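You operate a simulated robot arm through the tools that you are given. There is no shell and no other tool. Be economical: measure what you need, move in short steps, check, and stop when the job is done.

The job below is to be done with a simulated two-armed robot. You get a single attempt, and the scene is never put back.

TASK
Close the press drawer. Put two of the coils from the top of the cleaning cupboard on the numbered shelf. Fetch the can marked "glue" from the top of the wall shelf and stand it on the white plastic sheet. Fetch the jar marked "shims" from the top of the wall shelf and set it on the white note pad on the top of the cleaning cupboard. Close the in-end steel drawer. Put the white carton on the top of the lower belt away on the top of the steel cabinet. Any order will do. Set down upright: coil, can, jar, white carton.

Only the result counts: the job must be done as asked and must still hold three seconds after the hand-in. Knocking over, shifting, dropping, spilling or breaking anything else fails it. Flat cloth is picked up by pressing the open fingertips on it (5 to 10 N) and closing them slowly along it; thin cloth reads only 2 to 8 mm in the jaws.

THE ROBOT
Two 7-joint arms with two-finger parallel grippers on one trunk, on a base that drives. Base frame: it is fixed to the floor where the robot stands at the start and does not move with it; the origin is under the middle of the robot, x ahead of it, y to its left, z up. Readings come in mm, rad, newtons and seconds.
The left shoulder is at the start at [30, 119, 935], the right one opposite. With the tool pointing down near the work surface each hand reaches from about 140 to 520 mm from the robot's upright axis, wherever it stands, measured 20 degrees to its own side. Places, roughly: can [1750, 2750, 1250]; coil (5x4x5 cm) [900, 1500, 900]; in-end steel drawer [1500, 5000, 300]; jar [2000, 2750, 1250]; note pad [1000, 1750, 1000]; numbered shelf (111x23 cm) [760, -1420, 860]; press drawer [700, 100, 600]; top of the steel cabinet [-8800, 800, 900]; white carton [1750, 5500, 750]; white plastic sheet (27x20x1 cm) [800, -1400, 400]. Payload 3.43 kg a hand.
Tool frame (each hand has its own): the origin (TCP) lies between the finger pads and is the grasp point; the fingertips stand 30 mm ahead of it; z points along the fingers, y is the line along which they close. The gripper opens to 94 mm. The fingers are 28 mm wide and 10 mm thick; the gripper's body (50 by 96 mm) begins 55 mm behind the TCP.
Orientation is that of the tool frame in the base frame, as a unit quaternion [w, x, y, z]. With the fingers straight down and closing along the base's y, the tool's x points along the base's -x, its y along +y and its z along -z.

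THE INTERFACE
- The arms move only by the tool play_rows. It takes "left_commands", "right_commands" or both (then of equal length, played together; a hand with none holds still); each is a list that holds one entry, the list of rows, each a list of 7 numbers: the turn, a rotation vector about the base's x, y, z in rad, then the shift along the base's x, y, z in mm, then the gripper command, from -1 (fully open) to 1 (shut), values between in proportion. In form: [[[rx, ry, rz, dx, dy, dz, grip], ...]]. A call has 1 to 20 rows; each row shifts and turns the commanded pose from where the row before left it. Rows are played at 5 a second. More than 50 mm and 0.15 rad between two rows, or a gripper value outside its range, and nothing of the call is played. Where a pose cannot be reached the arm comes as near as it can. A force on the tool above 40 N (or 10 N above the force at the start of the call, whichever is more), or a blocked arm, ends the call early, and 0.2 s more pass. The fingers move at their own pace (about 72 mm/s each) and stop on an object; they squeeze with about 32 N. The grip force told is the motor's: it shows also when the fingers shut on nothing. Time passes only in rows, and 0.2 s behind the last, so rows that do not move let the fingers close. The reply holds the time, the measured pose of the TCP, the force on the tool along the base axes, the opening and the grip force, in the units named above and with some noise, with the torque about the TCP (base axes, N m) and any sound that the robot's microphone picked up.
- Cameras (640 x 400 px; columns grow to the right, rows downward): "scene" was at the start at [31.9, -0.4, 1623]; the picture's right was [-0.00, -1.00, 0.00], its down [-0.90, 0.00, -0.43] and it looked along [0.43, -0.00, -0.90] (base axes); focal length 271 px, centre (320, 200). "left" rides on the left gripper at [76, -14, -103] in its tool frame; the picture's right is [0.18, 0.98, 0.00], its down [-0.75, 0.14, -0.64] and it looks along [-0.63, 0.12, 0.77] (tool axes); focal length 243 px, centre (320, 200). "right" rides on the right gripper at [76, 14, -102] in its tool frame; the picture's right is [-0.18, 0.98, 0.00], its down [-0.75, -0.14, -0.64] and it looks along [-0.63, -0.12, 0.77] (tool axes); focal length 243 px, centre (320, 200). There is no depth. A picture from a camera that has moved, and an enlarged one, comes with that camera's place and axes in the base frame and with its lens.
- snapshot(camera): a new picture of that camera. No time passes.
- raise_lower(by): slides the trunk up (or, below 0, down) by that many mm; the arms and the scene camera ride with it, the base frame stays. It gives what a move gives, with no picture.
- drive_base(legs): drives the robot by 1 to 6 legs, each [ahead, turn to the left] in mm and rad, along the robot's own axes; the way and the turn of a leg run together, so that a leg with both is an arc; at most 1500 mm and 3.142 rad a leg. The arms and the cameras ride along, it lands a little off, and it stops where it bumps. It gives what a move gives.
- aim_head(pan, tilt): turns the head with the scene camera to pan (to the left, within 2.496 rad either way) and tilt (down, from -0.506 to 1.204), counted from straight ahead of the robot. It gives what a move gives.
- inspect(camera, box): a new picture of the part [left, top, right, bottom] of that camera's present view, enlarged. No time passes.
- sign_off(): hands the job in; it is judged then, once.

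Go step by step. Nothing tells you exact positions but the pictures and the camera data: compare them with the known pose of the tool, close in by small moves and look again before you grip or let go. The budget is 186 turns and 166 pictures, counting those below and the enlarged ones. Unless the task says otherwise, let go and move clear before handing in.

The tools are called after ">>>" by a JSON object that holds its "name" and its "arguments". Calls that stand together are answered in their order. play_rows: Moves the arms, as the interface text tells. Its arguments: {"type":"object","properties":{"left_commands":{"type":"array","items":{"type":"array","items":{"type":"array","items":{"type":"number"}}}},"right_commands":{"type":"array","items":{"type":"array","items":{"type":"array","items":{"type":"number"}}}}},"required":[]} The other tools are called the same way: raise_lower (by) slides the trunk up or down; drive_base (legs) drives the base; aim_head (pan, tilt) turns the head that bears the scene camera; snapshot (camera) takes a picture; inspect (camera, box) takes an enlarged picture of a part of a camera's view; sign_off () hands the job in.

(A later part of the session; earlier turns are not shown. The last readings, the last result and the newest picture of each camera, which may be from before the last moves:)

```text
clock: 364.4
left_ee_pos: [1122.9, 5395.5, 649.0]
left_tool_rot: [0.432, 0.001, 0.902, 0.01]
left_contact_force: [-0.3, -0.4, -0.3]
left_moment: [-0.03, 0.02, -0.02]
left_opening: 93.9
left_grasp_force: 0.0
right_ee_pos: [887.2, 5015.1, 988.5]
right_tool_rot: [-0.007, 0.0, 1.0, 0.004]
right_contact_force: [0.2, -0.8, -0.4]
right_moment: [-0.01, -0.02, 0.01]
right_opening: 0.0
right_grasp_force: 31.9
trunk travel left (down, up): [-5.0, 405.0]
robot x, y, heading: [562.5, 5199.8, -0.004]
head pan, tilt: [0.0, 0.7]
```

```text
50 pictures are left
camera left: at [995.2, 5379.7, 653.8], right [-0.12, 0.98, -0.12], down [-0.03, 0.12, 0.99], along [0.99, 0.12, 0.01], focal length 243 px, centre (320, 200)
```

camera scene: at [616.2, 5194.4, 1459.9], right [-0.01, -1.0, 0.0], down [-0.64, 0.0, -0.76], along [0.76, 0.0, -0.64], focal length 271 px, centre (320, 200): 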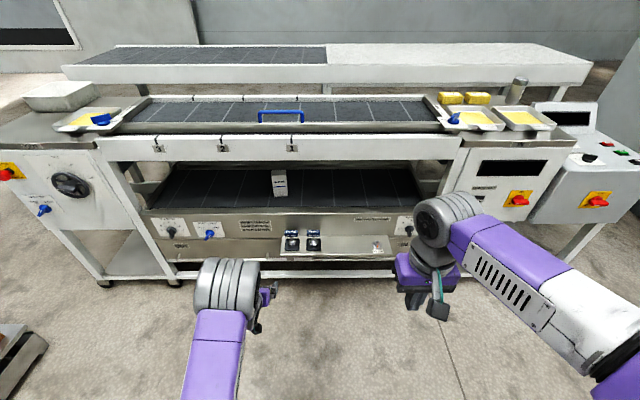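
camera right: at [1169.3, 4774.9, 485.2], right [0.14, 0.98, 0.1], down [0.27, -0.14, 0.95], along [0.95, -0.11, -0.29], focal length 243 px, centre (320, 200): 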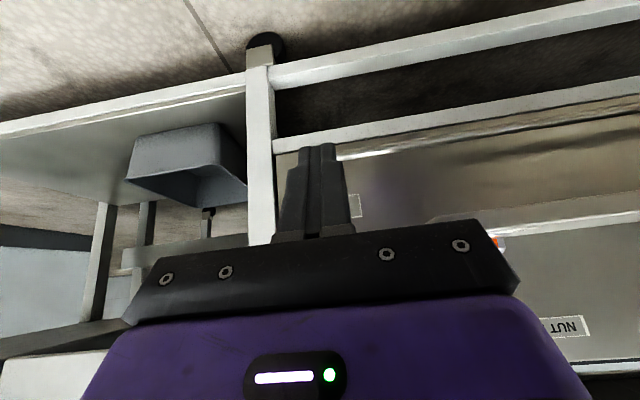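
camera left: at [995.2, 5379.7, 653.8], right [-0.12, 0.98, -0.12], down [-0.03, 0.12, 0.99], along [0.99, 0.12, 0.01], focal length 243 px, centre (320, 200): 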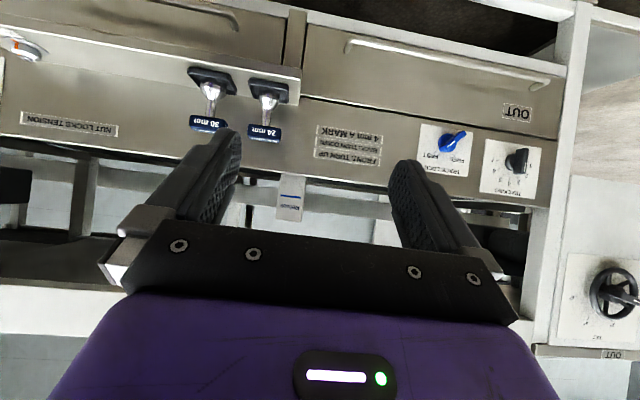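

Reachable, but with this stance the elbow would meet the upper panel; farther extension puts it farther back. I test extending 110 mm more, with the yaw of 0.17 added.

>>> {"name": "play_rows", "arguments": {"left_commands": [[[0, 0, 0.04, 18, 0, 0, -1], [0, 0, 0.04, 18, 0, 0, -1], [0, 0, 0.04, 18, 0, 0, -1], [0, 0, 0.05, 18, 0, 0, -1], [0, 0, 0, 18, 0, 0, -1], [0, 0, 0, 18, 0, 0, -1], [0, 0, 0, 0, 0, 0, -1]]]}}

>>> {"name": "snapshot", "arguments": {"camera": "scene"}}

```text
clock: 366.0
left_ee_pos: [1232.8, 5395.0, 645.7]
left_tool_rot: [0.427, -0.076, 0.9, 0.046]
left_contact_force: [0.3, -0.5, 0.4]
left_moment: [-0.01, 0.0, -0.01]
left_opening: 93.9
left_grasp_force: 0.2
right_ee_pos: [887.8, 5015.8, 987.7]
right_tool_rot: [-0.006, 0.0, 1.0, 0.004]
right_contact_force: [0.5, -0.3, 0.7]
right_moment: [0.02, 0.0, -0.03]
right_opening: 0.3
right_grasp_force: 31.7
trunk travel left (down, up): [-5.0, 405.0]
robot x, y, heading: [560.2, 5195.8, -0.008]
head pan, tilt: [0.0, 0.7]
```

```text
49 pictures are left
camera scene: at [616.2, 5194.4, 1459.9], right [-0.01, -1.0, 0.0], down [-0.64, 0.0, -0.76], along [0.76, 0.0, -0.64], focal length 271 px, centre (320, 200)
```

scene: 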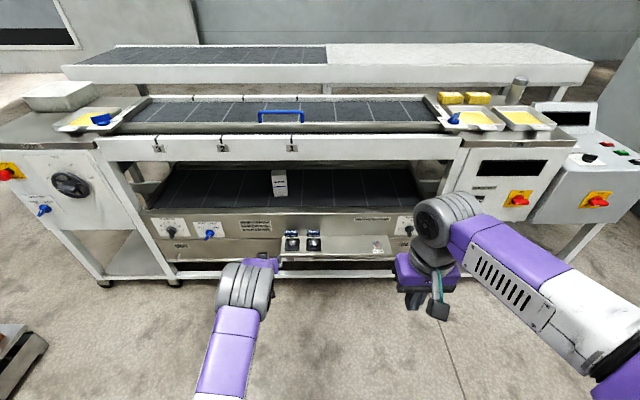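

Good: at 673 mm ahead the elbow trails 270 mm behind the hand. I drive in until the fingers are about 100 mm before the carton and look.

>>> {"name": "drive_base", "arguments": {"legs": [[370, 0]]}}

>>> {"name": "snapshot", "arguments": {"camera": "left"}}

>>> {"name": "snapshot", "arguments": {"camera": "scene"}}

```text
clock: 368.3
left_ee_pos: [1594.2, 5388.6, 646.1]
left_tool_rot: [0.428, -0.073, 0.9, 0.045]
left_contact_force: [0.4, 0.7, -1.3]
left_moment: [0.0, -0.04, -0.01]
left_opening: 94.1
left_grasp_force: 0.2
right_ee_pos: [1247.5, 5011.2, 987.6]
right_tool_rot: [-0.007, 0.003, 1.0, 0.004]
right_contact_force: [-0.3, 0.1, 1.2]
right_moment: [-0.04, 0.01, -0.03]
right_opening: 0.2
right_grasp_force: 32.1
trunk travel left (down, up): [-5.0, 405.0]
robot x, y, heading: [923.5, 5195.0, -0.009]
head pan, tilt: [0.0, 0.7]
```

```text
48 pictures are left
camera left: at [1470.6, 5351.6, 650.3], right [-0.28, 0.95, -0.12], down [-0.04, 0.12, 0.99], along [0.96, 0.29, 0.01], focal length 243 px, centre (320, 200)
```

left: 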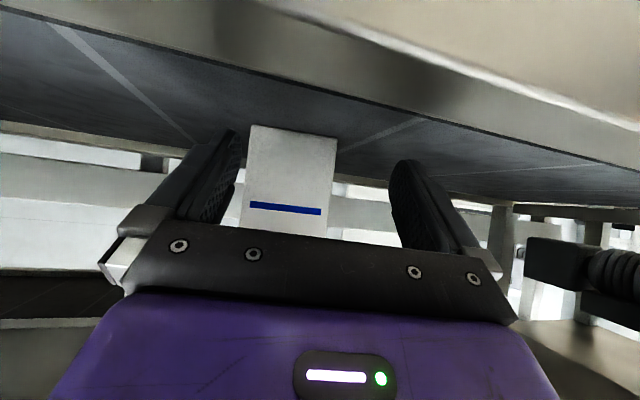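

```text
47 pictures are left
camera scene: at [977.4, 5191.2, 1459.8], right [-0.01, -1.0, 0.0], down [-0.64, 0.01, -0.76], along [0.76, -0.01, -0.64], focal length 271 px, centre (320, 200)
```

scene: 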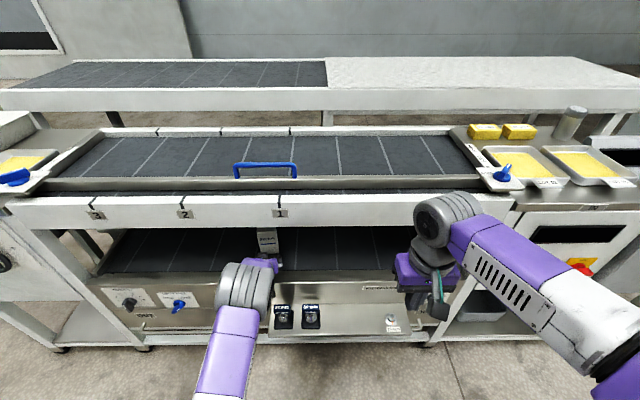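

The carton is square to the hand, but about 14 mm toward its right. I correct, advance 50 mm and look again.

>>> {"name": "play_rows", "arguments": {"left_commands": [[[0, 0, 0, 2, -14, 0, -1], [0, 0, 0, 17, 3, 0, -1], [0, 0, 0, 17, 3, 0, -1], [0, 0, 0, 16, 3, 0, -1], [0, 0, 0, 0, 0, 0, -1]]]}}

>>> {"name": "snapshot", "arguments": {"camera": "left"}}

```text
clock: 369.5
left_ee_pos: [1645.2, 5383.3, 644.2]
left_tool_rot: [0.427, -0.073, 0.9, 0.045]
left_contact_force: [-0.2, -0.6, -0.8]
left_moment: [-0.02, -0.02, -0.03]
left_opening: 94.2
left_grasp_force: 0.0
right_ee_pos: [1246.9, 5011.4, 988.1]
right_tool_rot: [-0.007, 0.003, 1.0, 0.004]
right_contact_force: [-0.4, 0.4, 0.0]
right_moment: [-0.04, 0.01, -0.02]
right_opening: 0.1
right_grasp_force: 31.8
trunk travel left (down, up): [-5.0, 405.0]
robot x, y, heading: [919.7, 5192.0, -0.015]
head pan, tilt: [0.0, 0.7]
```

```text
46 pictures are left
camera left: at [1521.8, 5346.9, 649.5], right [-0.28, 0.95, -0.12], down [-0.04, 0.12, 0.99], along [0.96, 0.29, 0.01], focal length 243 px, centre (320, 200)
```

left: 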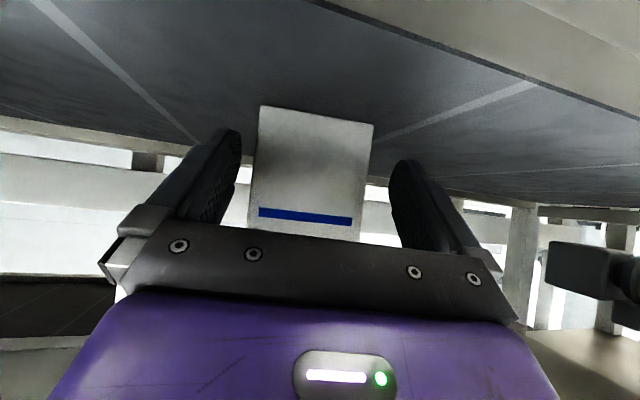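

Now 4 mm to the other side; carton about 82 mm wide. I correct and advance 35 mm so the tips begin to straddle it.

>>> {"name": "play_rows", "arguments": {"left_commands": [[[0, 0, 0, -1, 4, 0, -1], [0, 0, 0, 12, 2, 0, -1], [0, 0, 0, 12, 2, 0, -1], [0, 0, 0, 11, 2, 0, -1], [0, 0, 0, 0, 0, 0, -1]]]}}

>>> {"name": "snapshot", "arguments": {"camera": "left"}}

```text
clock: 370.7
left_ee_pos: [1679.5, 5392.8, 645.0]
left_tool_rot: [0.427, -0.074, 0.9, 0.046]
left_contact_force: [-0.1, -0.5, -0.1]
left_moment: [-0.01, -0.03, -0.03]
left_opening: 94.3
left_grasp_force: 0.0
right_ee_pos: [1246.8, 5011.0, 987.9]
right_tool_rot: [-0.006, 0.002, 1.0, 0.005]
right_contact_force: [0.1, 0.3, 0.7]
right_moment: [-0.03, 0.0, -0.02]
right_opening: 0.0
right_grasp_force: 32.4
trunk travel left (down, up): [-5.0, 405.0]
robot x, y, heading: [920.3, 5188.6, -0.013]
head pan, tilt: [0.0, 0.7]
```

```text
45 pictures are left
camera left: at [1556.2, 5356.4, 649.9], right [-0.28, 0.95, -0.12], down [-0.04, 0.12, 0.99], along [0.96, 0.29, 0.01], focal length 243 px, centre (320, 200)
```

left: 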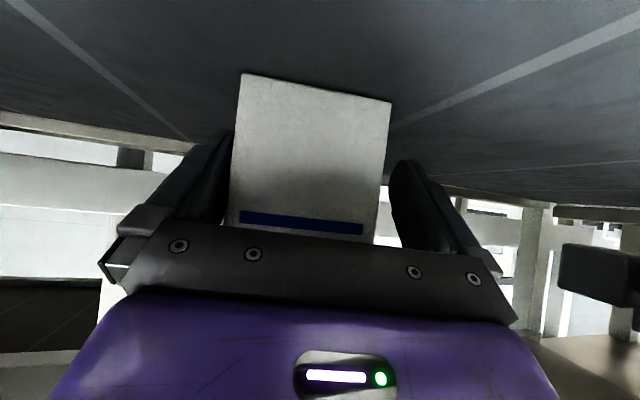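

The tips already flank the carton but it sits about 8 mm to the right-hand (-y) finger's side. I shift by that and advance the rest.

>>> {"name": "play_rows", "arguments": {"left_commands": [[[0, 0, 0, 1, -8, 0, -1], [0, 0, 0, 0, 0, 0, -1]]]}}

>>> {"name": "snapshot", "arguments": {"camera": "left"}}

```text
clock: 371.3
left_ee_pos: [1681.4, 5385.6, 645.9]
left_tool_rot: [0.429, -0.073, 0.899, 0.045]
left_contact_force: [0.4, -0.5, -0.4]
left_moment: [0.01, 0.0, -0.01]
left_opening: 94.0
left_grasp_force: 0.0
right_ee_pos: [1247.4, 5011.5, 988.9]
right_tool_rot: [-0.006, 0.003, 1.0, 0.004]
right_contact_force: [-0.1, -0.3, 0.3]
right_moment: [0.0, -0.01, 0.01]
right_opening: 0.1
right_grasp_force: 31.9
trunk travel left (down, up): [-5.0, 405.0]
robot x, y, heading: [926.2, 5187.4, -0.007]
head pan, tilt: [0.0, 0.7]
```

```text
44 pictures are left
camera left: at [1557.5, 5348.8, 650.5], right [-0.28, 0.95, -0.12], down [-0.05, 0.12, 0.99], along [0.96, 0.29, 0.01], focal length 243 px, centre (320, 200)
```

left: 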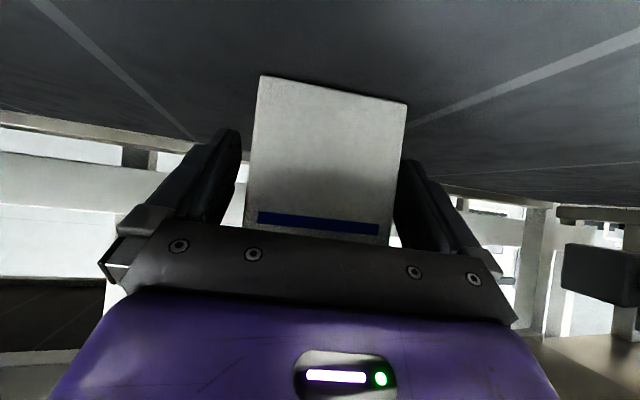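

>>> {"name": "play_rows", "arguments": {"left_commands": [[[0, 0, 0, 11, 2, 0, -1], [0, 0, 0, 11, 2, 0, -1], [0, 0, 0, 11, 2, 0, -1], [0, 0, 0, 0, 0, 0, -1]]]}}

>>> {"name": "snapshot", "arguments": {"camera": "left"}}

```text
clock: 372.3
left_ee_pos: [1715.6, 5391.2, 645.6]
left_tool_rot: [0.428, -0.074, 0.9, 0.046]
left_contact_force: [-0.3, 0.2, 0.1]
left_moment: [-0.01, 0.06, -0.02]
left_opening: 94.0
left_grasp_force: 0.1
right_ee_pos: [1247.7, 5011.9, 987.7]
right_tool_rot: [-0.006, 0.003, 1.0, 0.004]
right_contact_force: [0.3, 0.3, 0.0]
right_moment: [0.02, -0.01, -0.01]
right_opening: 0.1
right_grasp_force: 32.4
trunk travel left (down, up): [-5.0, 405.0]
robot x, y, heading: [917.6, 5194.1, -0.01]
head pan, tilt: [0.0, 0.7]
```

```text
43 pictures are left
camera left: at [1592.0, 5355.0, 649.7], right [-0.28, 0.95, -0.12], down [-0.04, 0.12, 0.99], along [0.96, 0.29, 0.01], focal length 243 px, centre (320, 200)
```

left: 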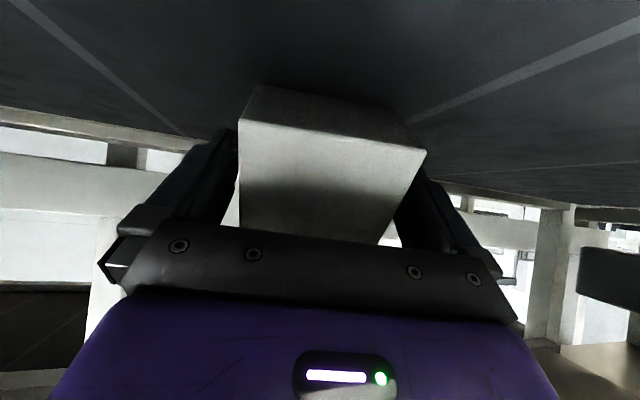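

The carton's front bottom edge has lifted: the palm's upper edge pushed its top back. I retreat slowly so it settles back upright.

>>> {"name": "play_rows", "arguments": {"left_commands": [[[0, 0, 0, -2, 0, 0, -1], [0, 0, 0, -3, -0.5, 0, -1], [0, 0, 0, -3, -0.5, 0, -1], [0, 0, 0, -3, -0.5, 0, -1], [0, 0, 0, -3, -0.5, 0, -1], [0, 0, 0, -3, -0.5, 0, -1], [0, 0, 0, -3, -0.5, 0, -1], [0, 0, 0, 0, 0, 0, -1]]]}}

>>> {"name": "snapshot", "arguments": {"camera": "left"}}

>>> {"name": "snapshot", "arguments": {"camera": "scene"}}

```text
clock: 374.1
left_ee_pos: [1693.8, 5387.6, 644.2]
left_tool_rot: [0.428, -0.073, 0.9, 0.045]
left_contact_force: [-0.6, 0.6, -0.1]
left_moment: [0.05, -0.05, 0.01]
left_opening: 94.3
left_grasp_force: 0.1
right_ee_pos: [1247.0, 5011.3, 987.3]
right_tool_rot: [-0.006, 0.002, 1.0, 0.004]
right_contact_force: [0.4, -0.2, 0.3]
right_moment: [-0.03, 0.01, -0.03]
right_opening: 0.0
right_grasp_force: 31.9
trunk travel left (down, up): [-5.0, 405.0]
robot x, y, heading: [921.7, 5189.9, -0.011]
head pan, tilt: [0.0, 0.7]
```

```text
42 pictures are left
camera left: at [1570.7, 5351.3, 649.6], right [-0.28, 0.95, -0.12], down [-0.04, 0.12, 0.99], along [0.96, 0.29, 0.01], focal length 243 px, centre (320, 200)
```

left: 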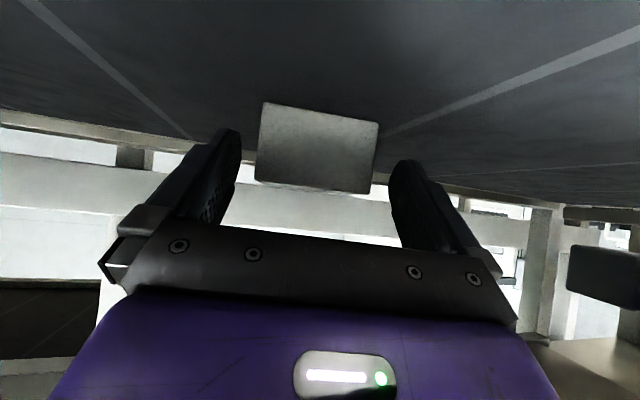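

```text
41 pictures are left
camera scene: at [976.9, 5191.2, 1459.9], right [-0.01, -1.0, 0.0], down [-0.64, 0.01, -0.76], along [0.76, -0.01, -0.64], focal length 271 px, centre (320, 200)
```

scene: 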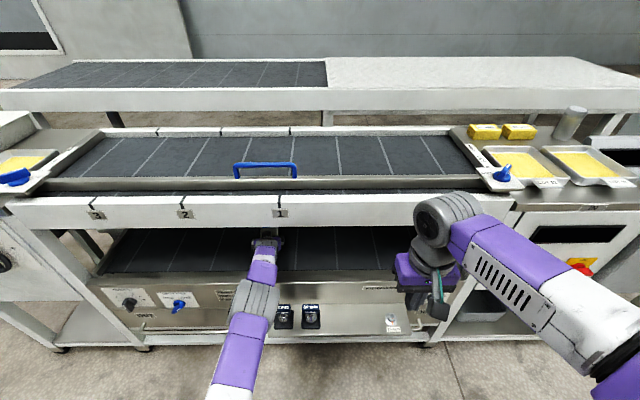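

The carton has tipped onto its back (bottom toward me) on the belt; nothing else is touched. I can still take it lying and set it upright later by turning it in a regrip. First I retract the arm along its axis, lessen the tilt a little, lower it, and bring the base 85 mm closer.

>>> {"name": "play_rows", "arguments": {"left_commands": [[[0, 0, 0, -20, -3.4, 0, -1], [0, 0, 0, -20, -3.4, 0, -1], [-0.012, 0.074, 0, -20, -3.4, -5, -1], [-0.012, 0.074, 0, -20, -3.4, -6, -1], [0, 0, 0, 0, 0, -7, -1], [0, 0, 0, 0, 0, -7, -1], [0, 0, 0, 0, 0, 0, -1]]]}}

>>> {"name": "drive_base", "arguments": {"legs": [[85, 0]]}}

>>> {"name": "snapshot", "arguments": {"camera": "left"}}

```text
clock: 375.5
left_ee_pos: [1613.2, 5372.7, 632.5]
left_tool_rot: [0.367, -0.074, 0.927, 0.037]
left_contact_force: [-14.0, -1.5, 16.2]
left_moment: [-0.8, 0.12, -0.74]
left_opening: 92.6
left_grasp_force: 0.0
right_ee_pos: [1243.5, 5010.6, 989.8]
right_tool_rot: [-0.006, 0.002, 1.0, 0.004]
right_contact_force: [0.1, 0.1, 0.9]
right_moment: [-0.01, 0.01, 0.0]
right_opening: 0.0
right_grasp_force: 32.3
trunk travel left (down, up): [-5.0, 405.0]
robot x, y, heading: [912.8, 5192.4, -0.009]
head pan, tilt: [0.0, 0.7]
stopped in row 6 (left hand): the force on the tool passed its limit at 48 N (the readings are from after the stop); the commanded pose is now the measured one
```

```text
clock: 376.6
left_ee_pos: [1701.2, 5371.9, 631.3]
left_tool_rot: [0.368, -0.076, 0.926, 0.037]
left_contact_force: [11.7, -2.0, 17.7]
left_moment: [-0.87, -0.69, 0.4]
left_opening: 94.3
left_grasp_force: 0.1
right_ee_pos: [1330.3, 5009.3, 987.9]
right_tool_rot: [-0.007, 0.002, 1.0, 0.004]
right_contact_force: [0.0, -0.4, 0.1]
right_moment: [0.03, 0.02, 0.04]
right_opening: 0.1
right_grasp_force: 32.2
trunk travel left (down, up): [-5.0, 405.0]
robot x, y, heading: [1004.9, 5189.2, -0.014]
head pan, tilt: [0.0, 0.7]
```

```text
40 pictures are left
camera left: at [1579.8, 5336.1, 653.2], right [-0.3, 0.95, -0.11], down [0.08, 0.14, 0.99], along [0.95, 0.28, -0.12], focal length 243 px, centre (320, 200)
```

left: 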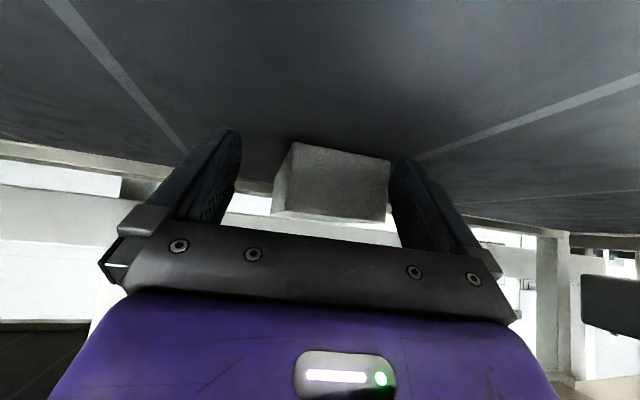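

The fingertips grazed the belt (surface about z 600). I rise 8 mm, shift back toward +y and look again.

>>> {"name": "play_rows", "arguments": {"left_commands": [[[0, 0, 0, -4, 0, 5, -1], [0, 0, 0, -4, 0, 4, -1], [0, 0, 0, -10, -1, 0, -1], [0, 0, 0, -1, 9, 0, -1], [0, 0, 0, 0, 0, 0, -1]]]}}

>>> {"name": "snapshot", "arguments": {"camera": "left"}}

```text
clock: 377.8
left_ee_pos: [1683.4, 5380.8, 640.7]
left_tool_rot: [0.369, -0.076, 0.926, 0.037]
left_contact_force: [0.6, -0.3, 1.0]
left_moment: [-0.02, -0.03, 0.0]
left_opening: 94.0
left_grasp_force: 0.1
right_ee_pos: [1331.1, 5010.7, 988.8]
right_tool_rot: [-0.006, 0.002, 1.0, 0.004]
right_contact_force: [-0.7, 0.3, -0.1]
right_moment: [0.05, -0.01, -0.03]
right_opening: 0.0
right_grasp_force: 31.5
trunk travel left (down, up): [-5.0, 405.0]
robot x, y, heading: [1006.1, 5193.4, -0.011]
head pan, tilt: [0.0, 0.7]
```

```text
39 pictures are left
camera left: at [1561.7, 5343.9, 662.4], right [-0.3, 0.95, -0.11], down [0.08, 0.14, 0.99], along [0.95, 0.28, -0.12], focal length 243 px, centre (320, 200)
```

left: 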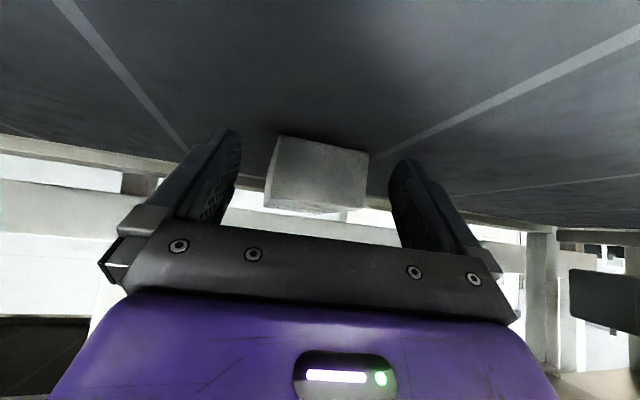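

>>> {"name": "inspect", "arguments": {"camera": "left", "box": [220, 100, 420, 240]}}

```text
2.86 times, centred on (320, 170) of left
camera zoom: at [1561.7, 5343.9, 662.4], right [-0.3, 0.95, -0.11], down [0.08, 0.14, 0.99], along [0.95, 0.28, -0.12], focal length 693 px, centre (320, 286)
```

zoom: 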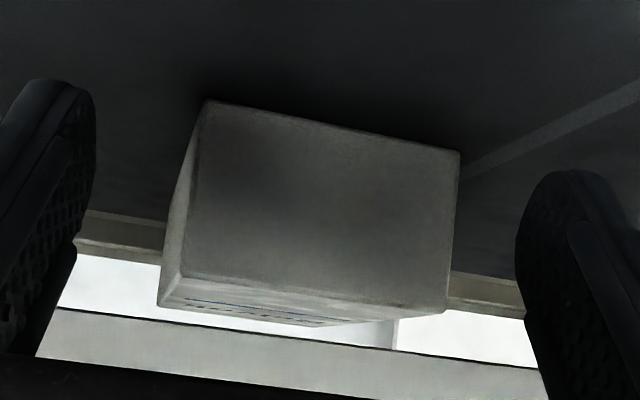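

The lying carton: front centre at about (1726, 5392), 70 mm wide, 44 thick, yaw about 0.06. I align the hand (yaw -0.11, +8 mm), go down 3 mm and advance partway.

>>> {"name": "play_rows", "arguments": {"left_commands": [[[0, 0, -0.055, 0, 4, 0, -1], [0, 0, -0.055, 0, 4, -3, -1], [0, 0, 0, 15, 1, 0, -1], [0, 0, 0, 15, 1, 0, -1], [0, 0, 0, 0, 0, 0, -1]]]}}

>>> {"name": "snapshot", "arguments": {"camera": "left"}}

```text
clock: 379.0
left_ee_pos: [1713.5, 5391.4, 637.1]
left_tool_rot: [0.371, -0.025, 0.928, 0.018]
left_contact_force: [-0.1, 0.3, -0.1]
left_moment: [0.02, 0.01, -0.01]
left_opening: 94.2
left_grasp_force: 0.0
right_ee_pos: [1331.9, 5010.2, 988.7]
right_tool_rot: [-0.007, 0.002, 1.0, 0.004]
right_contact_force: [0.2, -0.8, -1.4]
right_moment: [0.0, -0.01, 0.02]
right_opening: 0.0
right_grasp_force: 32.0
trunk travel left (down, up): [-5.0, 405.0]
robot x, y, heading: [1005.1, 5191.6, -0.013]
head pan, tilt: [0.0, 0.7]
```

```text
37 pictures are left
camera left: at [1588.3, 5369.0, 658.7], right [-0.19, 0.97, -0.11], down [0.1, 0.13, 0.99], along [0.98, 0.18, -0.12], focal length 243 px, centre (320, 200)
```

left: 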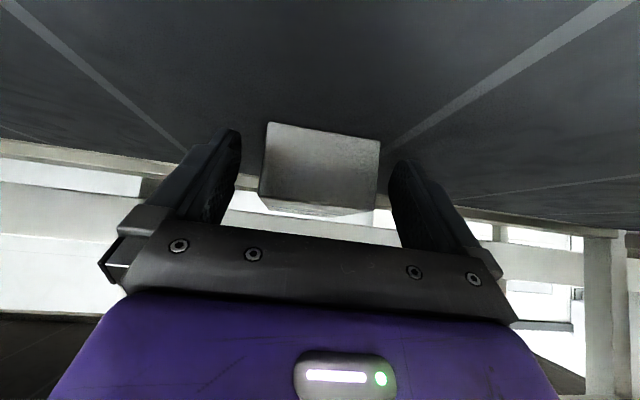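

Well centred now. I advance 55 mm and check.

>>> {"name": "play_rows", "arguments": {"left_commands": [[[0, 0, 0, 14, 0.8, 0, -1], [0, 0, 0, 14, 0.8, 0, -1], [0, 0, 0, 14, 0.8, 0, -1], [0, 0, 0, 13, 0.8, 0, -1], [0, 0, 0, 0, 0, 0, -1]]]}}

>>> {"name": "snapshot", "arguments": {"camera": "left"}}

```text
clock: 380.2
left_ee_pos: [1766.9, 5396.1, 637.1]
left_tool_rot: [0.37, -0.026, 0.928, 0.017]
left_contact_force: [-1.1, -0.2, -0.7]
left_moment: [0.01, -0.04, -0.01]
left_opening: 94.0
left_grasp_force: 0.2
right_ee_pos: [1329.5, 5010.6, 989.1]
right_tool_rot: [-0.006, 0.001, 1.0, 0.004]
right_contact_force: [0.1, 0.2, 0.3]
right_moment: [-0.01, -0.01, -0.01]
right_opening: 0.0
right_grasp_force: 32.0
trunk travel left (down, up): [-5.0, 405.0]
robot x, y, heading: [1007.8, 5192.1, -0.007]
head pan, tilt: [0.0, 0.7]
```

```text
36 pictures are left
camera left: at [1641.8, 5372.2, 658.5], right [-0.19, 0.97, -0.11], down [0.1, 0.14, 0.99], along [0.98, 0.18, -0.12], focal length 243 px, centre (320, 200)
```

left: 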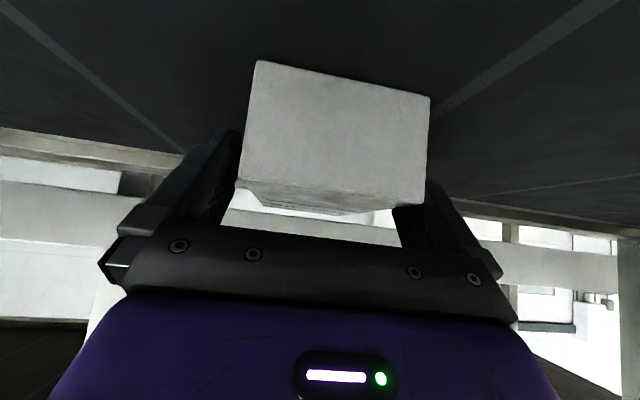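

The fingers straddle the carton. I close and lift a little.

>>> {"name": "play_rows", "arguments": {"left_commands": [[[0, 0, 0, 0, 0, 0, 0], [0, 0, 0, 0, 0, 0, 1], [0, 0, 0, 0, 0, 0, 1], [0, 0, 0, 0, 0, 0, 1], [0, 0, 0, 0, 0, 15, 1], [0, 0, 0, 0, 0, 15, 1], [0, 0, 0, 0, 0, 0, 1]]]}}

>>> {"name": "snapshot", "arguments": {"camera": "left"}}

```text
clock: 381.5
left_ee_pos: [1761.7, 5395.1, 630.7]
left_tool_rot: [0.363, -0.028, 0.931, 0.016]
left_contact_force: [19.4, -2.3, 36.6]
left_moment: [-0.86, 0.03, 0.42]
left_opening: 74.3
left_grasp_force: 31.9
right_ee_pos: [1331.7, 5012.6, 987.1]
right_tool_rot: [-0.007, 0.002, 1.0, 0.004]
right_contact_force: [0.5, 0.2, -0.3]
right_moment: [-0.02, -0.02, -0.03]
right_opening: 0.0
right_grasp_force: 31.7
trunk travel left (down, up): [-5.0, 405.0]
robot x, y, heading: [1000.5, 5189.1, -0.005]
head pan, tilt: [0.0, 0.7]
stopped in row 6 (left hand): the force on the tool passed its limit at 56 N (the readings are from after the stop); the commanded pose is now the measured one
```

```text
35 pictures are left
camera left: at [1636.2, 5371.5, 655.3], right [-0.2, 0.97, -0.12], down [0.11, 0.14, 0.98], along [0.97, 0.18, -0.14], focal length 243 px, centre (320, 200)
```

left: 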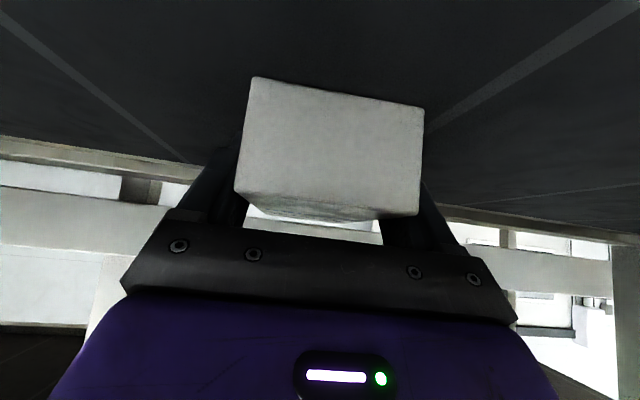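

>>> {"name": "snapshot", "arguments": {"camera": "scene"}}

```text
34 pictures are left
camera scene: at [1061.2, 5192.9, 1460.1], right [-0.01, -1.0, 0.0], down [-0.64, 0.0, -0.76], along [0.76, -0.01, -0.64], focal length 271 px, centre (320, 200)
```

scene: 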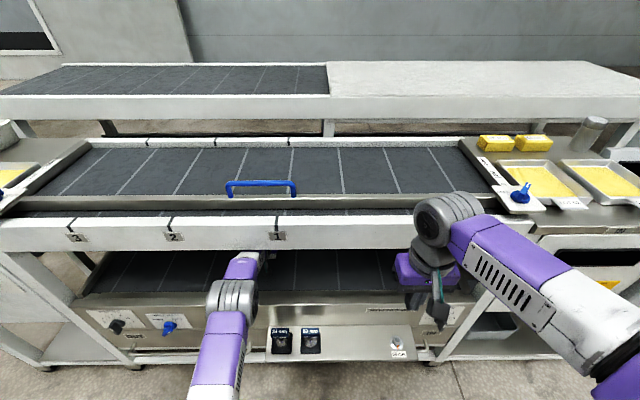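

The wrist touched the tray under the upper belt when lifting. I flatten the hand a little (more tilt lowers the wrist) with a small lift instead.

>>> {"name": "play_rows", "arguments": {"left_commands": [[[0, -0.04, 0, 0, 0, 4, 1], [0, -0.05, 0, 0, 0, 4, 1], [0, -0.05, 0, 0, 0, 4, 1], [0, -0.05, 0, 0, 0, 4, 1], [0, -0.05, 0, 0, 0, 4, 1], [0, 0, 0, 0, 0, 0, 1]]]}}

>>> {"name": "snapshot", "arguments": {"camera": "left"}}

```text
clock: 382.9
left_ee_pos: [1761.3, 5392.2, 656.5]
left_tool_rot: [0.469, -0.027, 0.882, 0.014]
left_contact_force: [0.1, -0.3, -2.5]
left_moment: [-0.02, 0.08, 0.02]
left_opening: 74.3
left_grasp_force: 31.6
right_ee_pos: [1330.6, 5010.8, 987.5]
right_tool_rot: [-0.008, 0.002, 1.0, 0.005]
right_contact_force: [-0.3, -0.3, 0.1]
right_moment: [0.03, 0.0, 0.01]
right_opening: 0.0
right_grasp_force: 31.6
trunk travel left (down, up): [-5.0, 405.0]
robot x, y, heading: [1008.6, 5193.6, -0.006]
head pan, tilt: [0.0, 0.7]
```

```text
33 pictures are left
camera left: at [1634.3, 5369.9, 649.0], right [-0.16, 0.97, -0.15], down [-0.12, 0.13, 0.98], along [0.98, 0.18, 0.09], focal length 243 px, centre (320, 200)
```

left: 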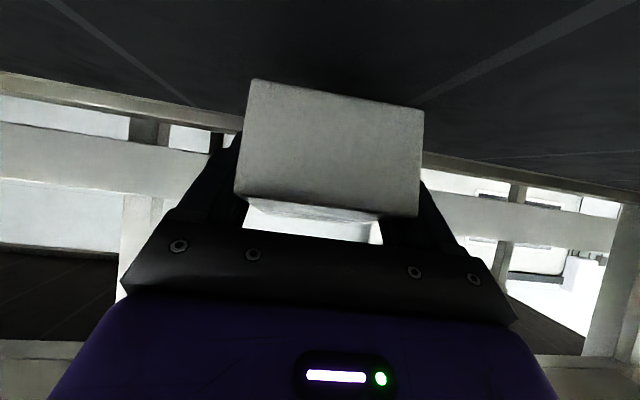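

The carton is free and held (weight about 2.5 N). I back straight out, raise the trunk, turn around and look for the way to the steel cabinet.

>>> {"name": "drive_base", "arguments": {"legs": [[-600, 0]]}}

>>> {"name": "raise_lower", "arguments": {"by": 195}}

>>> {"name": "play_rows", "arguments": {"left_commands": [[[0, 0, 0, -30, 0, 30, 1], [0, 0, 0, -30, 0, 30, 1], [0, 0, 0, -30, 0, 30, 1], [0, 0, 0, -30, 0, 30, 1], [0, 0, 0, -30, 0, 30, 1], [0, 0, 0, -30, 0, 30, 1], [0, 0, 0, 0, 0, 0, 1]]]}}

>>> {"name": "drive_base", "arguments": {"legs": [[0, 3.14]]}}

>>> {"name": "aim_head", "arguments": {"pan": 0.3, "tilt": 0.15}}

>>> {"name": "snapshot", "arguments": {"camera": "scene"}}

```text
clock: 386.3
left_ee_pos: [1170.8, 5394.3, 654.0]
left_tool_rot: [0.469, -0.024, 0.883, 0.012]
left_contact_force: [-0.2, -0.3, -1.3]
left_moment: [-0.02, 0.06, -0.03]
left_opening: 74.1
left_grasp_force: 32.6
right_ee_pos: [738.1, 5016.2, 988.3]
right_tool_rot: [-0.006, 0.005, 1.0, 0.004]
right_contact_force: [0.1, -0.3, 0.8]
right_moment: [-0.03, -0.01, 0.01]
right_opening: 0.3
right_grasp_force: 32.3
trunk travel left (down, up): [-5.0, 405.0]
robot x, y, heading: [419.1, 5199.0, -0.014]
head pan, tilt: [0.0, 0.7]
```

```text
clock: 388.4
left_ee_pos: [1171.2, 5394.5, 848.7]
left_tool_rot: [0.469, -0.023, 0.883, 0.012]
left_contact_force: [0.2, 0.6, -1.7]
left_moment: [-0.02, 0.08, 0.02]
left_opening: 74.1
left_grasp_force: 31.7
right_ee_pos: [738.2, 5015.5, 1182.4]
right_tool_rot: [-0.007, 0.006, 1.0, 0.004]
right_contact_force: [0.5, -0.1, 0.3]
right_moment: [-0.01, 0.01, -0.03]
right_opening: 0.2
right_grasp_force: 32.9
trunk travel left (down, up): [-200.0, 210.0]
robot x, y, heading: [415.3, 5198.4, -0.009]
head pan, tilt: [0.0, 0.7]
```

```text
clock: 390.0
left_ee_pos: [990.6, 5396.7, 1027.4]
left_tool_rot: [0.468, -0.025, 0.883, 0.013]
left_contact_force: [-1.0, -0.5, -1.8]
left_moment: [0.03, 0.06, 0.02]
left_opening: 73.8
left_grasp_force: 32.0
right_ee_pos: [740.5, 5016.3, 1182.7]
right_tool_rot: [-0.007, 0.006, 1.0, 0.004]
right_contact_force: [0.2, -0.4, 0.0]
right_moment: [0.0, -0.04, 0.04]
right_opening: 0.1
right_grasp_force: 32.0
trunk travel left (down, up): [-200.0, 210.0]
robot x, y, heading: [416.2, 5196.1, -0.016]
head pan, tilt: [0.0, 0.7]
```

```text
clock: 397.8
left_ee_pos: [-158.1, 4991.2, 1027.9]
left_tool_rot: [0.015, 0.883, 0.03, -0.469]
left_contact_force: [0.5, 0.2, -1.2]
left_moment: [0.0, -0.03, 0.03]
left_opening: 74.2
left_grasp_force: 32.3
right_ee_pos: [86.1, 5377.1, 1183.1]
right_tool_rot: [0.004, 1.0, 0.004, 0.007]
right_contact_force: [0.4, -0.4, 0.2]
right_moment: [0.01, 0.01, 0.02]
right_opening: 0.0
right_grasp_force: 31.7
trunk travel left (down, up): [-200.0, 210.0]
robot x, y, heading: [413.3, 5197.4, -3.143]
head pan, tilt: [0.0, 0.7]
```

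```text
clock: 398.8
left_ee_pos: [-158.1, 4991.9, 1026.8]
left_tool_rot: [0.015, 0.883, 0.03, -0.469]
left_contact_force: [0.4, -0.2, -2.2]
left_moment: [0.0, -0.04, -0.01]
left_opening: 73.8
left_grasp_force: 32.5
right_ee_pos: [85.9, 5375.5, 1184.0]
right_tool_rot: [0.005, 1.0, 0.004, 0.007]
right_contact_force: [0.1, 0.6, -0.5]
right_moment: [0.01, -0.01, -0.03]
right_opening: 0.3
right_grasp_force: 32.0
trunk travel left (down, up): [-200.0, 210.0]
robot x, y, heading: [412.4, 5199.7, -3.138]
head pan, tilt: [0.3, 0.15]
```

```text
32 pictures are left
camera scene: at [356.0, 5170.9, 1704.9], right [-0.3, 0.96, 0.0], down [0.14, 0.04, -0.99], along [-0.94, -0.29, -0.15], focal length 271 px, centre (320, 200)
```

scene: 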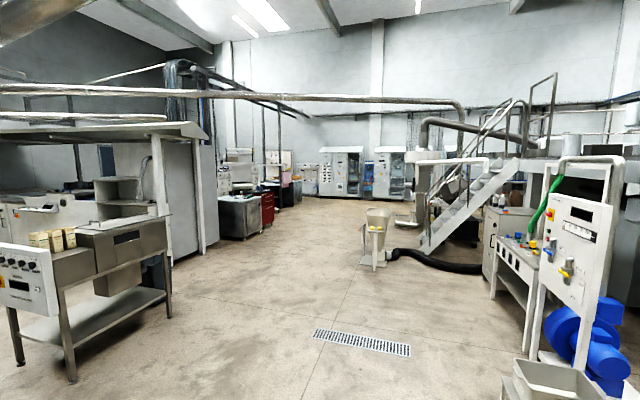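

>>> {"name": "inspect", "arguments": {"camera": "scene", "box": [210, 130, 370, 250]}}

```text
3.33 times, centred on (290, 190) of scene
camera zoom: at [356.0, 5170.9, 1704.9], right [-0.3, 0.96, 0.0], down [0.14, 0.04, -0.99], along [-0.94, -0.29, -0.15], focal length 903 px, centre (420, 233)
```

zoom: 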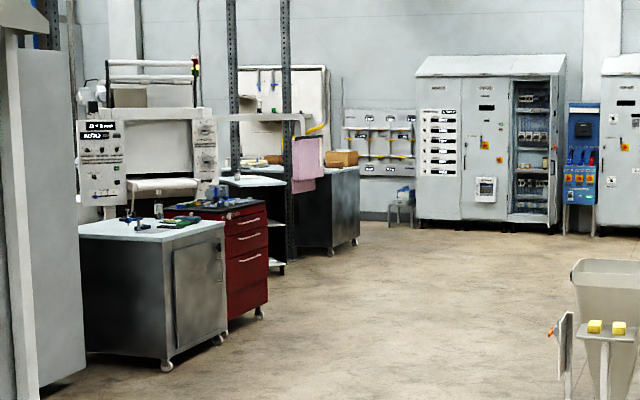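

The far steel cabinet (dark, light top, on castors, with a pink cloth and a box) fits the hint at (-8800, 800). I drive there along the open floor in stages.

>>> {"name": "drive_base", "arguments": {"legs": [[0, 0.391], [1500, 0], [1500, 0], [1500, 0], [1500, 0]]}}

>>> {"name": "aim_head", "arguments": {"pan": 0.05, "tilt": 0.3}}

>>> {"name": "snapshot", "arguments": {"camera": "scene"}}

```text
clock: 428.3
left_ee_pos: [-5476.0, 2356.1, 1027.3]
left_tool_rot: [0.118, 0.855, 0.223, -0.454]
left_contact_force: [-0.5, 0.3, -1.8]
left_moment: [-0.02, -0.01, 0.0]
left_opening: 74.0
left_grasp_force: 32.2
right_ee_pos: [-5418.5, 2807.9, 1182.3]
right_tool_rot: [0.003, 0.975, 0.223, 0.008]
right_contact_force: [0.8, 0.0, 1.0]
right_moment: [0.0, 0.03, 0.0]
right_opening: 0.0
right_grasp_force: 32.3
trunk travel left (down, up): [-200.0, 210.0]
robot x, y, heading: [-5045.5, 2789.8, -2.701]
head pan, tilt: [0.3, 0.15]
```

```text
clock: 429.1
left_ee_pos: [-5475.7, 2354.7, 1028.0]
left_tool_rot: [0.118, 0.854, 0.224, -0.454]
left_contact_force: [0.8, -0.4, -1.1]
left_moment: [0.05, -0.03, 0.05]
left_opening: 73.6
left_grasp_force: 31.6
right_ee_pos: [-5417.6, 2808.8, 1183.5]
right_tool_rot: [0.002, 0.975, 0.223, 0.007]
right_contact_force: [-0.3, 0.2, 0.3]
right_moment: [0.0, 0.01, -0.02]
right_opening: 0.1
right_grasp_force: 32.2
trunk travel left (down, up): [-200.0, 210.0]
robot x, y, heading: [-5045.2, 2787.8, -2.699]
head pan, tilt: [0.051, 0.3]
```

```text
30 pictures are left
camera scene: at [-5100.7, 2756.1, 1691.0], right [-0.47, 0.88, 0.0], down [0.26, 0.14, -0.96], along [-0.84, -0.45, -0.3], focal length 271 px, centre (320, 200)
```

scene: 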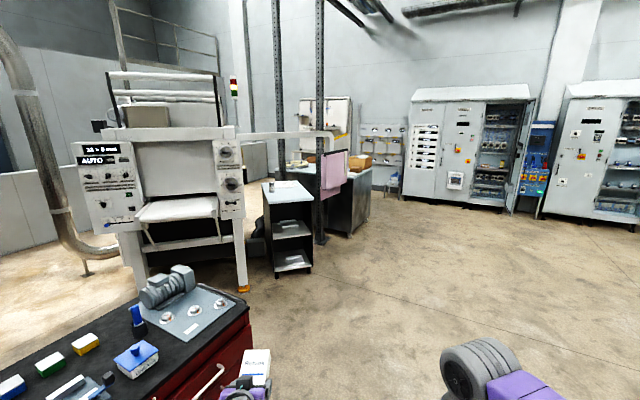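

>>> {"name": "inspect", "arguments": {"camera": "scene", "box": [250, 130, 410, 260]}}

```text
3.08 times, centred on (330, 195) of scene
camera zoom: at [-5100.7, 2756.1, 1691.0], right [-0.47, 0.88, 0.0], down [0.26, 0.14, -0.96], along [-0.84, -0.45, -0.3], focal length 833 px, centre (289, 215)
```

zoom: 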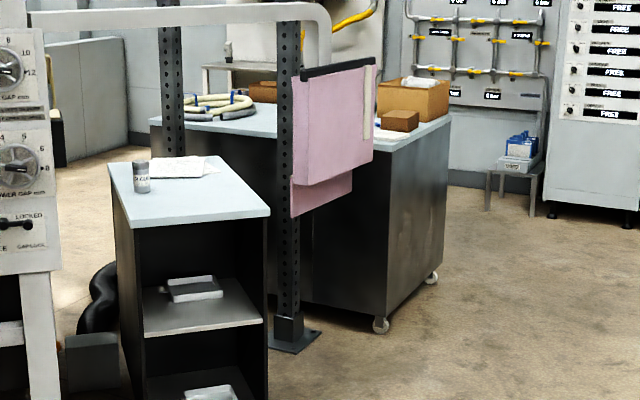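

The target cabinet's near side faces +y at y about 1440, x from -8490 to -9160. I drive there well clear of the red chest, and turn to face it.

>>> {"name": "drive_base", "arguments": {"legs": [[0, -0.306], [1500, 0], [1500, 0], [520, 0], [0, 1.434]]}}

>>> {"name": "aim_head", "arguments": {"pan": 0, "tilt": 0.55}}

>>> {"name": "snapshot", "arguments": {"camera": "scene"}}

```text
clock: 450.6
left_ee_pos: [-8340.8, 1776.4, 1028.1]
left_tool_rot: [0.336, 0.615, 0.634, -0.326]
left_contact_force: [-0.2, 0.8, -1.9]
left_moment: [0.06, -0.03, 0.0]
left_opening: 74.0
left_grasp_force: 32.5
right_ee_pos: [-8714.5, 2037.3, 1182.9]
right_tool_rot: [-0.002, 0.719, 0.695, 0.008]
right_contact_force: [0.1, 0.0, 0.1]
right_moment: [-0.01, 0.01, -0.01]
right_opening: 0.0
right_grasp_force: 31.5
trunk travel left (down, up): [-200.0, 210.0]
robot x, y, heading: [-8521.7, 2357.3, -1.61]
head pan, tilt: [0.051, 0.3]
```

```text
clock: 451.4
left_ee_pos: [-8341.6, 1776.1, 1027.1]
left_tool_rot: [0.336, 0.615, 0.634, -0.327]
left_contact_force: [0.2, 0.7, -0.4]
left_moment: [0.08, 0.04, -0.01]
left_opening: 74.1
left_grasp_force: 32.3
right_ee_pos: [-8715.1, 2037.1, 1181.9]
right_tool_rot: [-0.001, 0.719, 0.695, 0.008]
right_contact_force: [0.3, -0.4, -0.8]
right_moment: [0.01, 0.03, -0.05]
right_opening: 0.0
right_grasp_force: 31.7
trunk travel left (down, up): [-200.0, 210.0]
robot x, y, heading: [-8528.2, 2356.2, -1.615]
head pan, tilt: [0.0, 0.55]
```

```text
28 pictures are left
camera scene: at [-8526.3, 2297.7, 1668.1], right [-1.0, 0.04, 0.0], down [0.02, 0.52, -0.85], along [-0.03, -0.85, -0.52], focal length 271 px, centre (320, 200)
```

scene: 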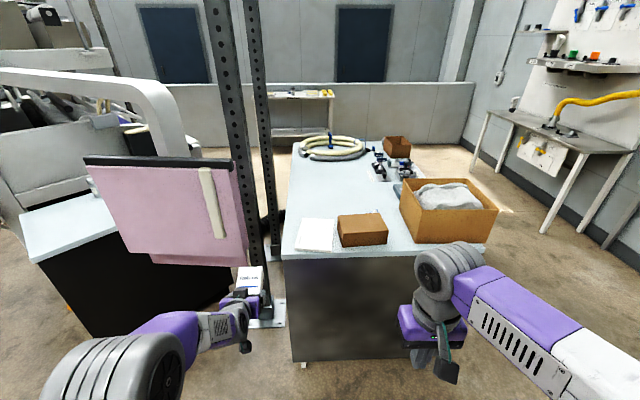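

The free part of the cabinet top lies behind the small items, around (-8630, 1050). To get the carton upright I'll hand it over in the air: the left hand shows it pitched up, the right grips its far end from above, then tilts it upright. First I bring the left hand to the middle with more tilt.

>>> {"name": "play_rows", "arguments": {"left_commands": [[[-0.037, 0.002, -0.012, -29.4, 21.5, 0, 1], [-0.037, 0.002, -0.012, -29.4, 21.5, 0, 1], [-0.037, 0.002, -0.012, -29.4, 21.5, 0, 1], [-0.037, 0.002, -0.012, -29.4, 21.5, 0, 1], [-0.037, 0.002, -0.012, -29.4, 21.5, 0, 1], [-0.037, 0.002, -0.012, -29.4, 21.5, 0, 1], [0, 0, 0, 0, 0, 0, 1]]]}}

>>> {"name": "snapshot", "arguments": {"camera": "right"}}

>>> {"name": "snapshot", "arguments": {"camera": "scene"}}

```text
clock: 453.0
left_ee_pos: [-8516.5, 1908.3, 1029.7]
left_tool_rot: [0.387, 0.594, 0.573, -0.411]
left_contact_force: [1.4, -0.3, -1.5]
left_moment: [0.05, -0.01, -0.02]
left_opening: 74.2
left_grasp_force: 32.9
right_ee_pos: [-8715.7, 2037.1, 1182.6]
right_tool_rot: [-0.002, 0.719, 0.695, 0.007]
right_contact_force: [0.8, -0.3, -0.6]
right_moment: [-0.03, 0.01, 0.0]
right_opening: 0.1
right_grasp_force: 32.2
trunk travel left (down, up): [-200.0, 210.0]
robot x, y, heading: [-8523.6, 2356.8, -1.609]
head pan, tilt: [0.0, 0.55]
```

```text
27 pictures are left
camera right: at [-8700.6, 2111.7, 1286.1], right [0.98, -0.22, 0.01], down [-0.17, -0.76, 0.63], along [-0.13, -0.62, -0.78], focal length 243 px, centre (320, 200)
```

right: 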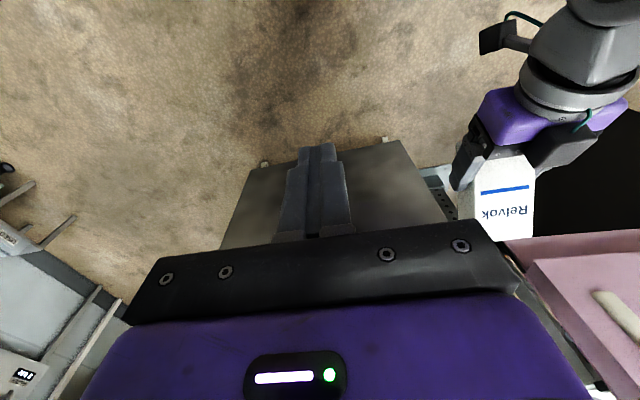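

```text
26 pictures are left
camera scene: at [-8525.8, 2297.5, 1668.0], right [-1.0, 0.04, 0.0], down [0.02, 0.52, -0.85], along [-0.03, -0.85, -0.52], focal length 271 px, centre (320, 200)
```

scene: 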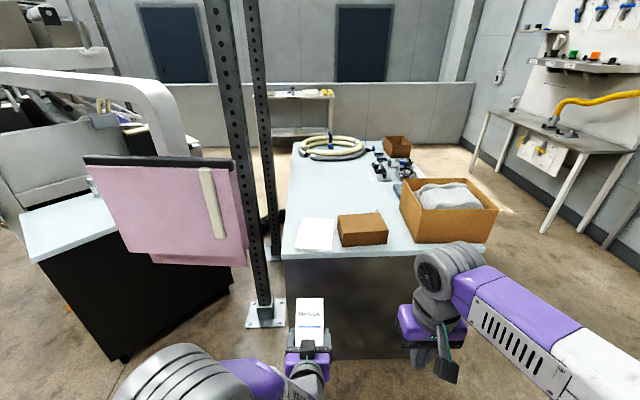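

The left hand presents the carton pitched up about 0.45 rad; its top end lies about 96 mm ahead of the left TCP. I open the right hand, go forward and then sideways to above the carton's far end.

>>> {"name": "play_rows", "arguments": {"right_commands": [[[0, 0, 0, -2, -39, 0, -1], [0, 0, 0, -2, -39, 0, -1], [0, 0, 0, -2, -39, 0, -1], [0, 0, 0, -2, -39, 0, -1], [0, 0, 0, -2, -39, 0, -1], [0, 0, -0.01, 41, 0, 0, -1], [0, 0, 0, 41, 0, 0, -1], [0, 0, 0, 41, 0, 0, -1], [0, 0, 0, 41, 0, -5, -1], [0, 0, 0, 41, 0, -10, -1], [0, 0, 0, 0, 0, 0, -1]]]}}

>>> {"name": "snapshot", "arguments": {"camera": "right"}}

```text
clock: 455.4
left_ee_pos: [-8517.3, 1907.9, 1029.2]
left_tool_rot: [0.387, 0.595, 0.573, -0.41]
left_contact_force: [-0.4, 0.5, -1.5]
left_moment: [0.03, 0.0, -0.04]
left_opening: 74.0
left_grasp_force: 32.4
right_ee_pos: [-8520.8, 1842.1, 1168.2]
right_tool_rot: [-0.001, 0.723, 0.691, 0.008]
right_contact_force: [0.2, 0.1, 0.5]
right_moment: [0.03, -0.03, 0.0]
right_opening: 94.0
right_grasp_force: 0.0
trunk travel left (down, up): [-200.0, 210.0]
robot x, y, heading: [-8523.8, 2356.3, -1.609]
head pan, tilt: [0.0, 0.55]
```

```text
25 pictures are left
camera right: at [-8505.5, 1915.9, 1272.1], right [0.97, -0.23, 0.01], down [-0.18, -0.75, 0.63], along [-0.14, -0.62, -0.78], focal length 243 px, centre (320, 200)
```

right: 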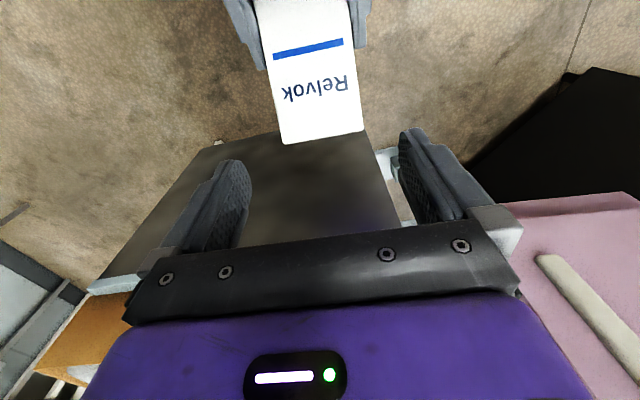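

The carton's end is centred between the right fingers. I descend straight to z 1051.

>>> {"name": "play_rows", "arguments": {"right_commands": [[[0, 0, 0, -1, 1, -39, -1], [0, 0, 0, -1, 1, -39, -1], [0, 0, 0, 0, 0, -39, -1], [0, 0, 0, 0, 0, 0, -1]]]}}

>>> {"name": "snapshot", "arguments": {"camera": "right"}}

```text
clock: 456.4
left_ee_pos: [-8517.0, 1907.9, 1029.2]
left_tool_rot: [0.386, 0.595, 0.573, -0.41]
left_contact_force: [-0.8, -0.3, -1.8]
left_moment: [0.06, 0.02, 0.0]
left_opening: 74.1
left_grasp_force: 31.9
right_ee_pos: [-8520.4, 1845.9, 1051.8]
right_tool_rot: [-0.002, 0.723, 0.691, 0.008]
right_contact_force: [-0.7, 0.8, -0.4]
right_moment: [0.01, -0.03, -0.02]
right_opening: 94.0
right_grasp_force: 0.0
trunk travel left (down, up): [-200.0, 210.0]
robot x, y, heading: [-8523.6, 2358.5, -1.609]
head pan, tilt: [0.0, 0.55]
```

```text
24 pictures are left
camera right: at [-8505.6, 1919.4, 1154.4], right [0.97, -0.23, 0.01], down [-0.18, -0.75, 0.63], along [-0.14, -0.62, -0.78], focal length 243 px, centre (320, 200)
```

right: 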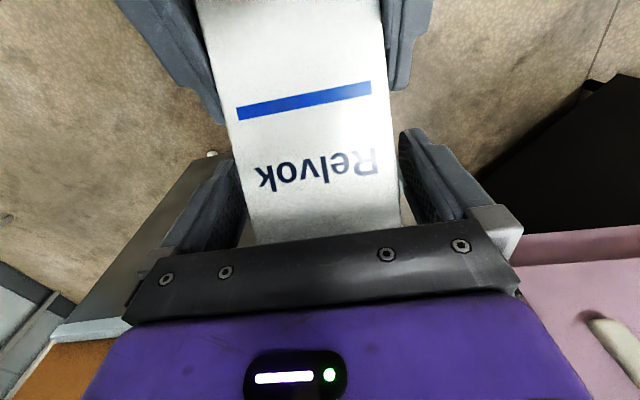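

The right fingers straddle the carton's end, clear of the left fingers. I close the right, then open the left and withdraw it.

>>> {"name": "play_rows", "arguments": {"right_commands": [[[0, 0, 0, 0, 0, 0, 0], [0, 0, 0, 0, 0, 0, 1], [0, 0, 0, 0, 0, 0, 1], [0, 0, 0, 0, 0, 0, 1]]]}}

>>> {"name": "snapshot", "arguments": {"camera": "right"}}

```text
clock: 457.4
left_ee_pos: [-8518.1, 1908.0, 1030.6]
left_tool_rot: [0.386, 0.595, 0.572, -0.411]
left_contact_force: [-7.5, 3.8, 0.8]
left_moment: [-0.12, -0.58, -0.36]
left_opening: 74.0
left_grasp_force: 31.8
right_ee_pos: [-8520.3, 1845.0, 1051.9]
right_tool_rot: [0.0, 0.723, 0.691, 0.008]
right_contact_force: [5.5, -3.7, -0.1]
right_moment: [-0.03, 0.47, -0.09]
right_opening: 74.4
right_grasp_force: 32.5
trunk travel left (down, up): [-200.0, 210.0]
robot x, y, heading: [-8524.1, 2358.9, -1.612]
head pan, tilt: [0.0, 0.55]
```

```text
23 pictures are left
camera right: at [-8505.1, 1919.2, 1154.6], right [0.97, -0.23, 0.01], down [-0.18, -0.75, 0.63], along [-0.14, -0.62, -0.78], focal length 243 px, centre (320, 200)
```

right: 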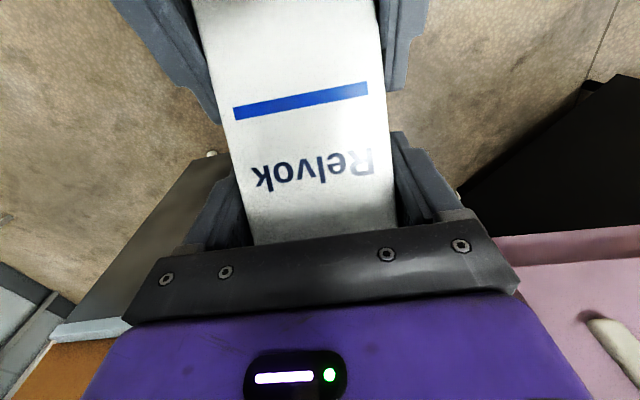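

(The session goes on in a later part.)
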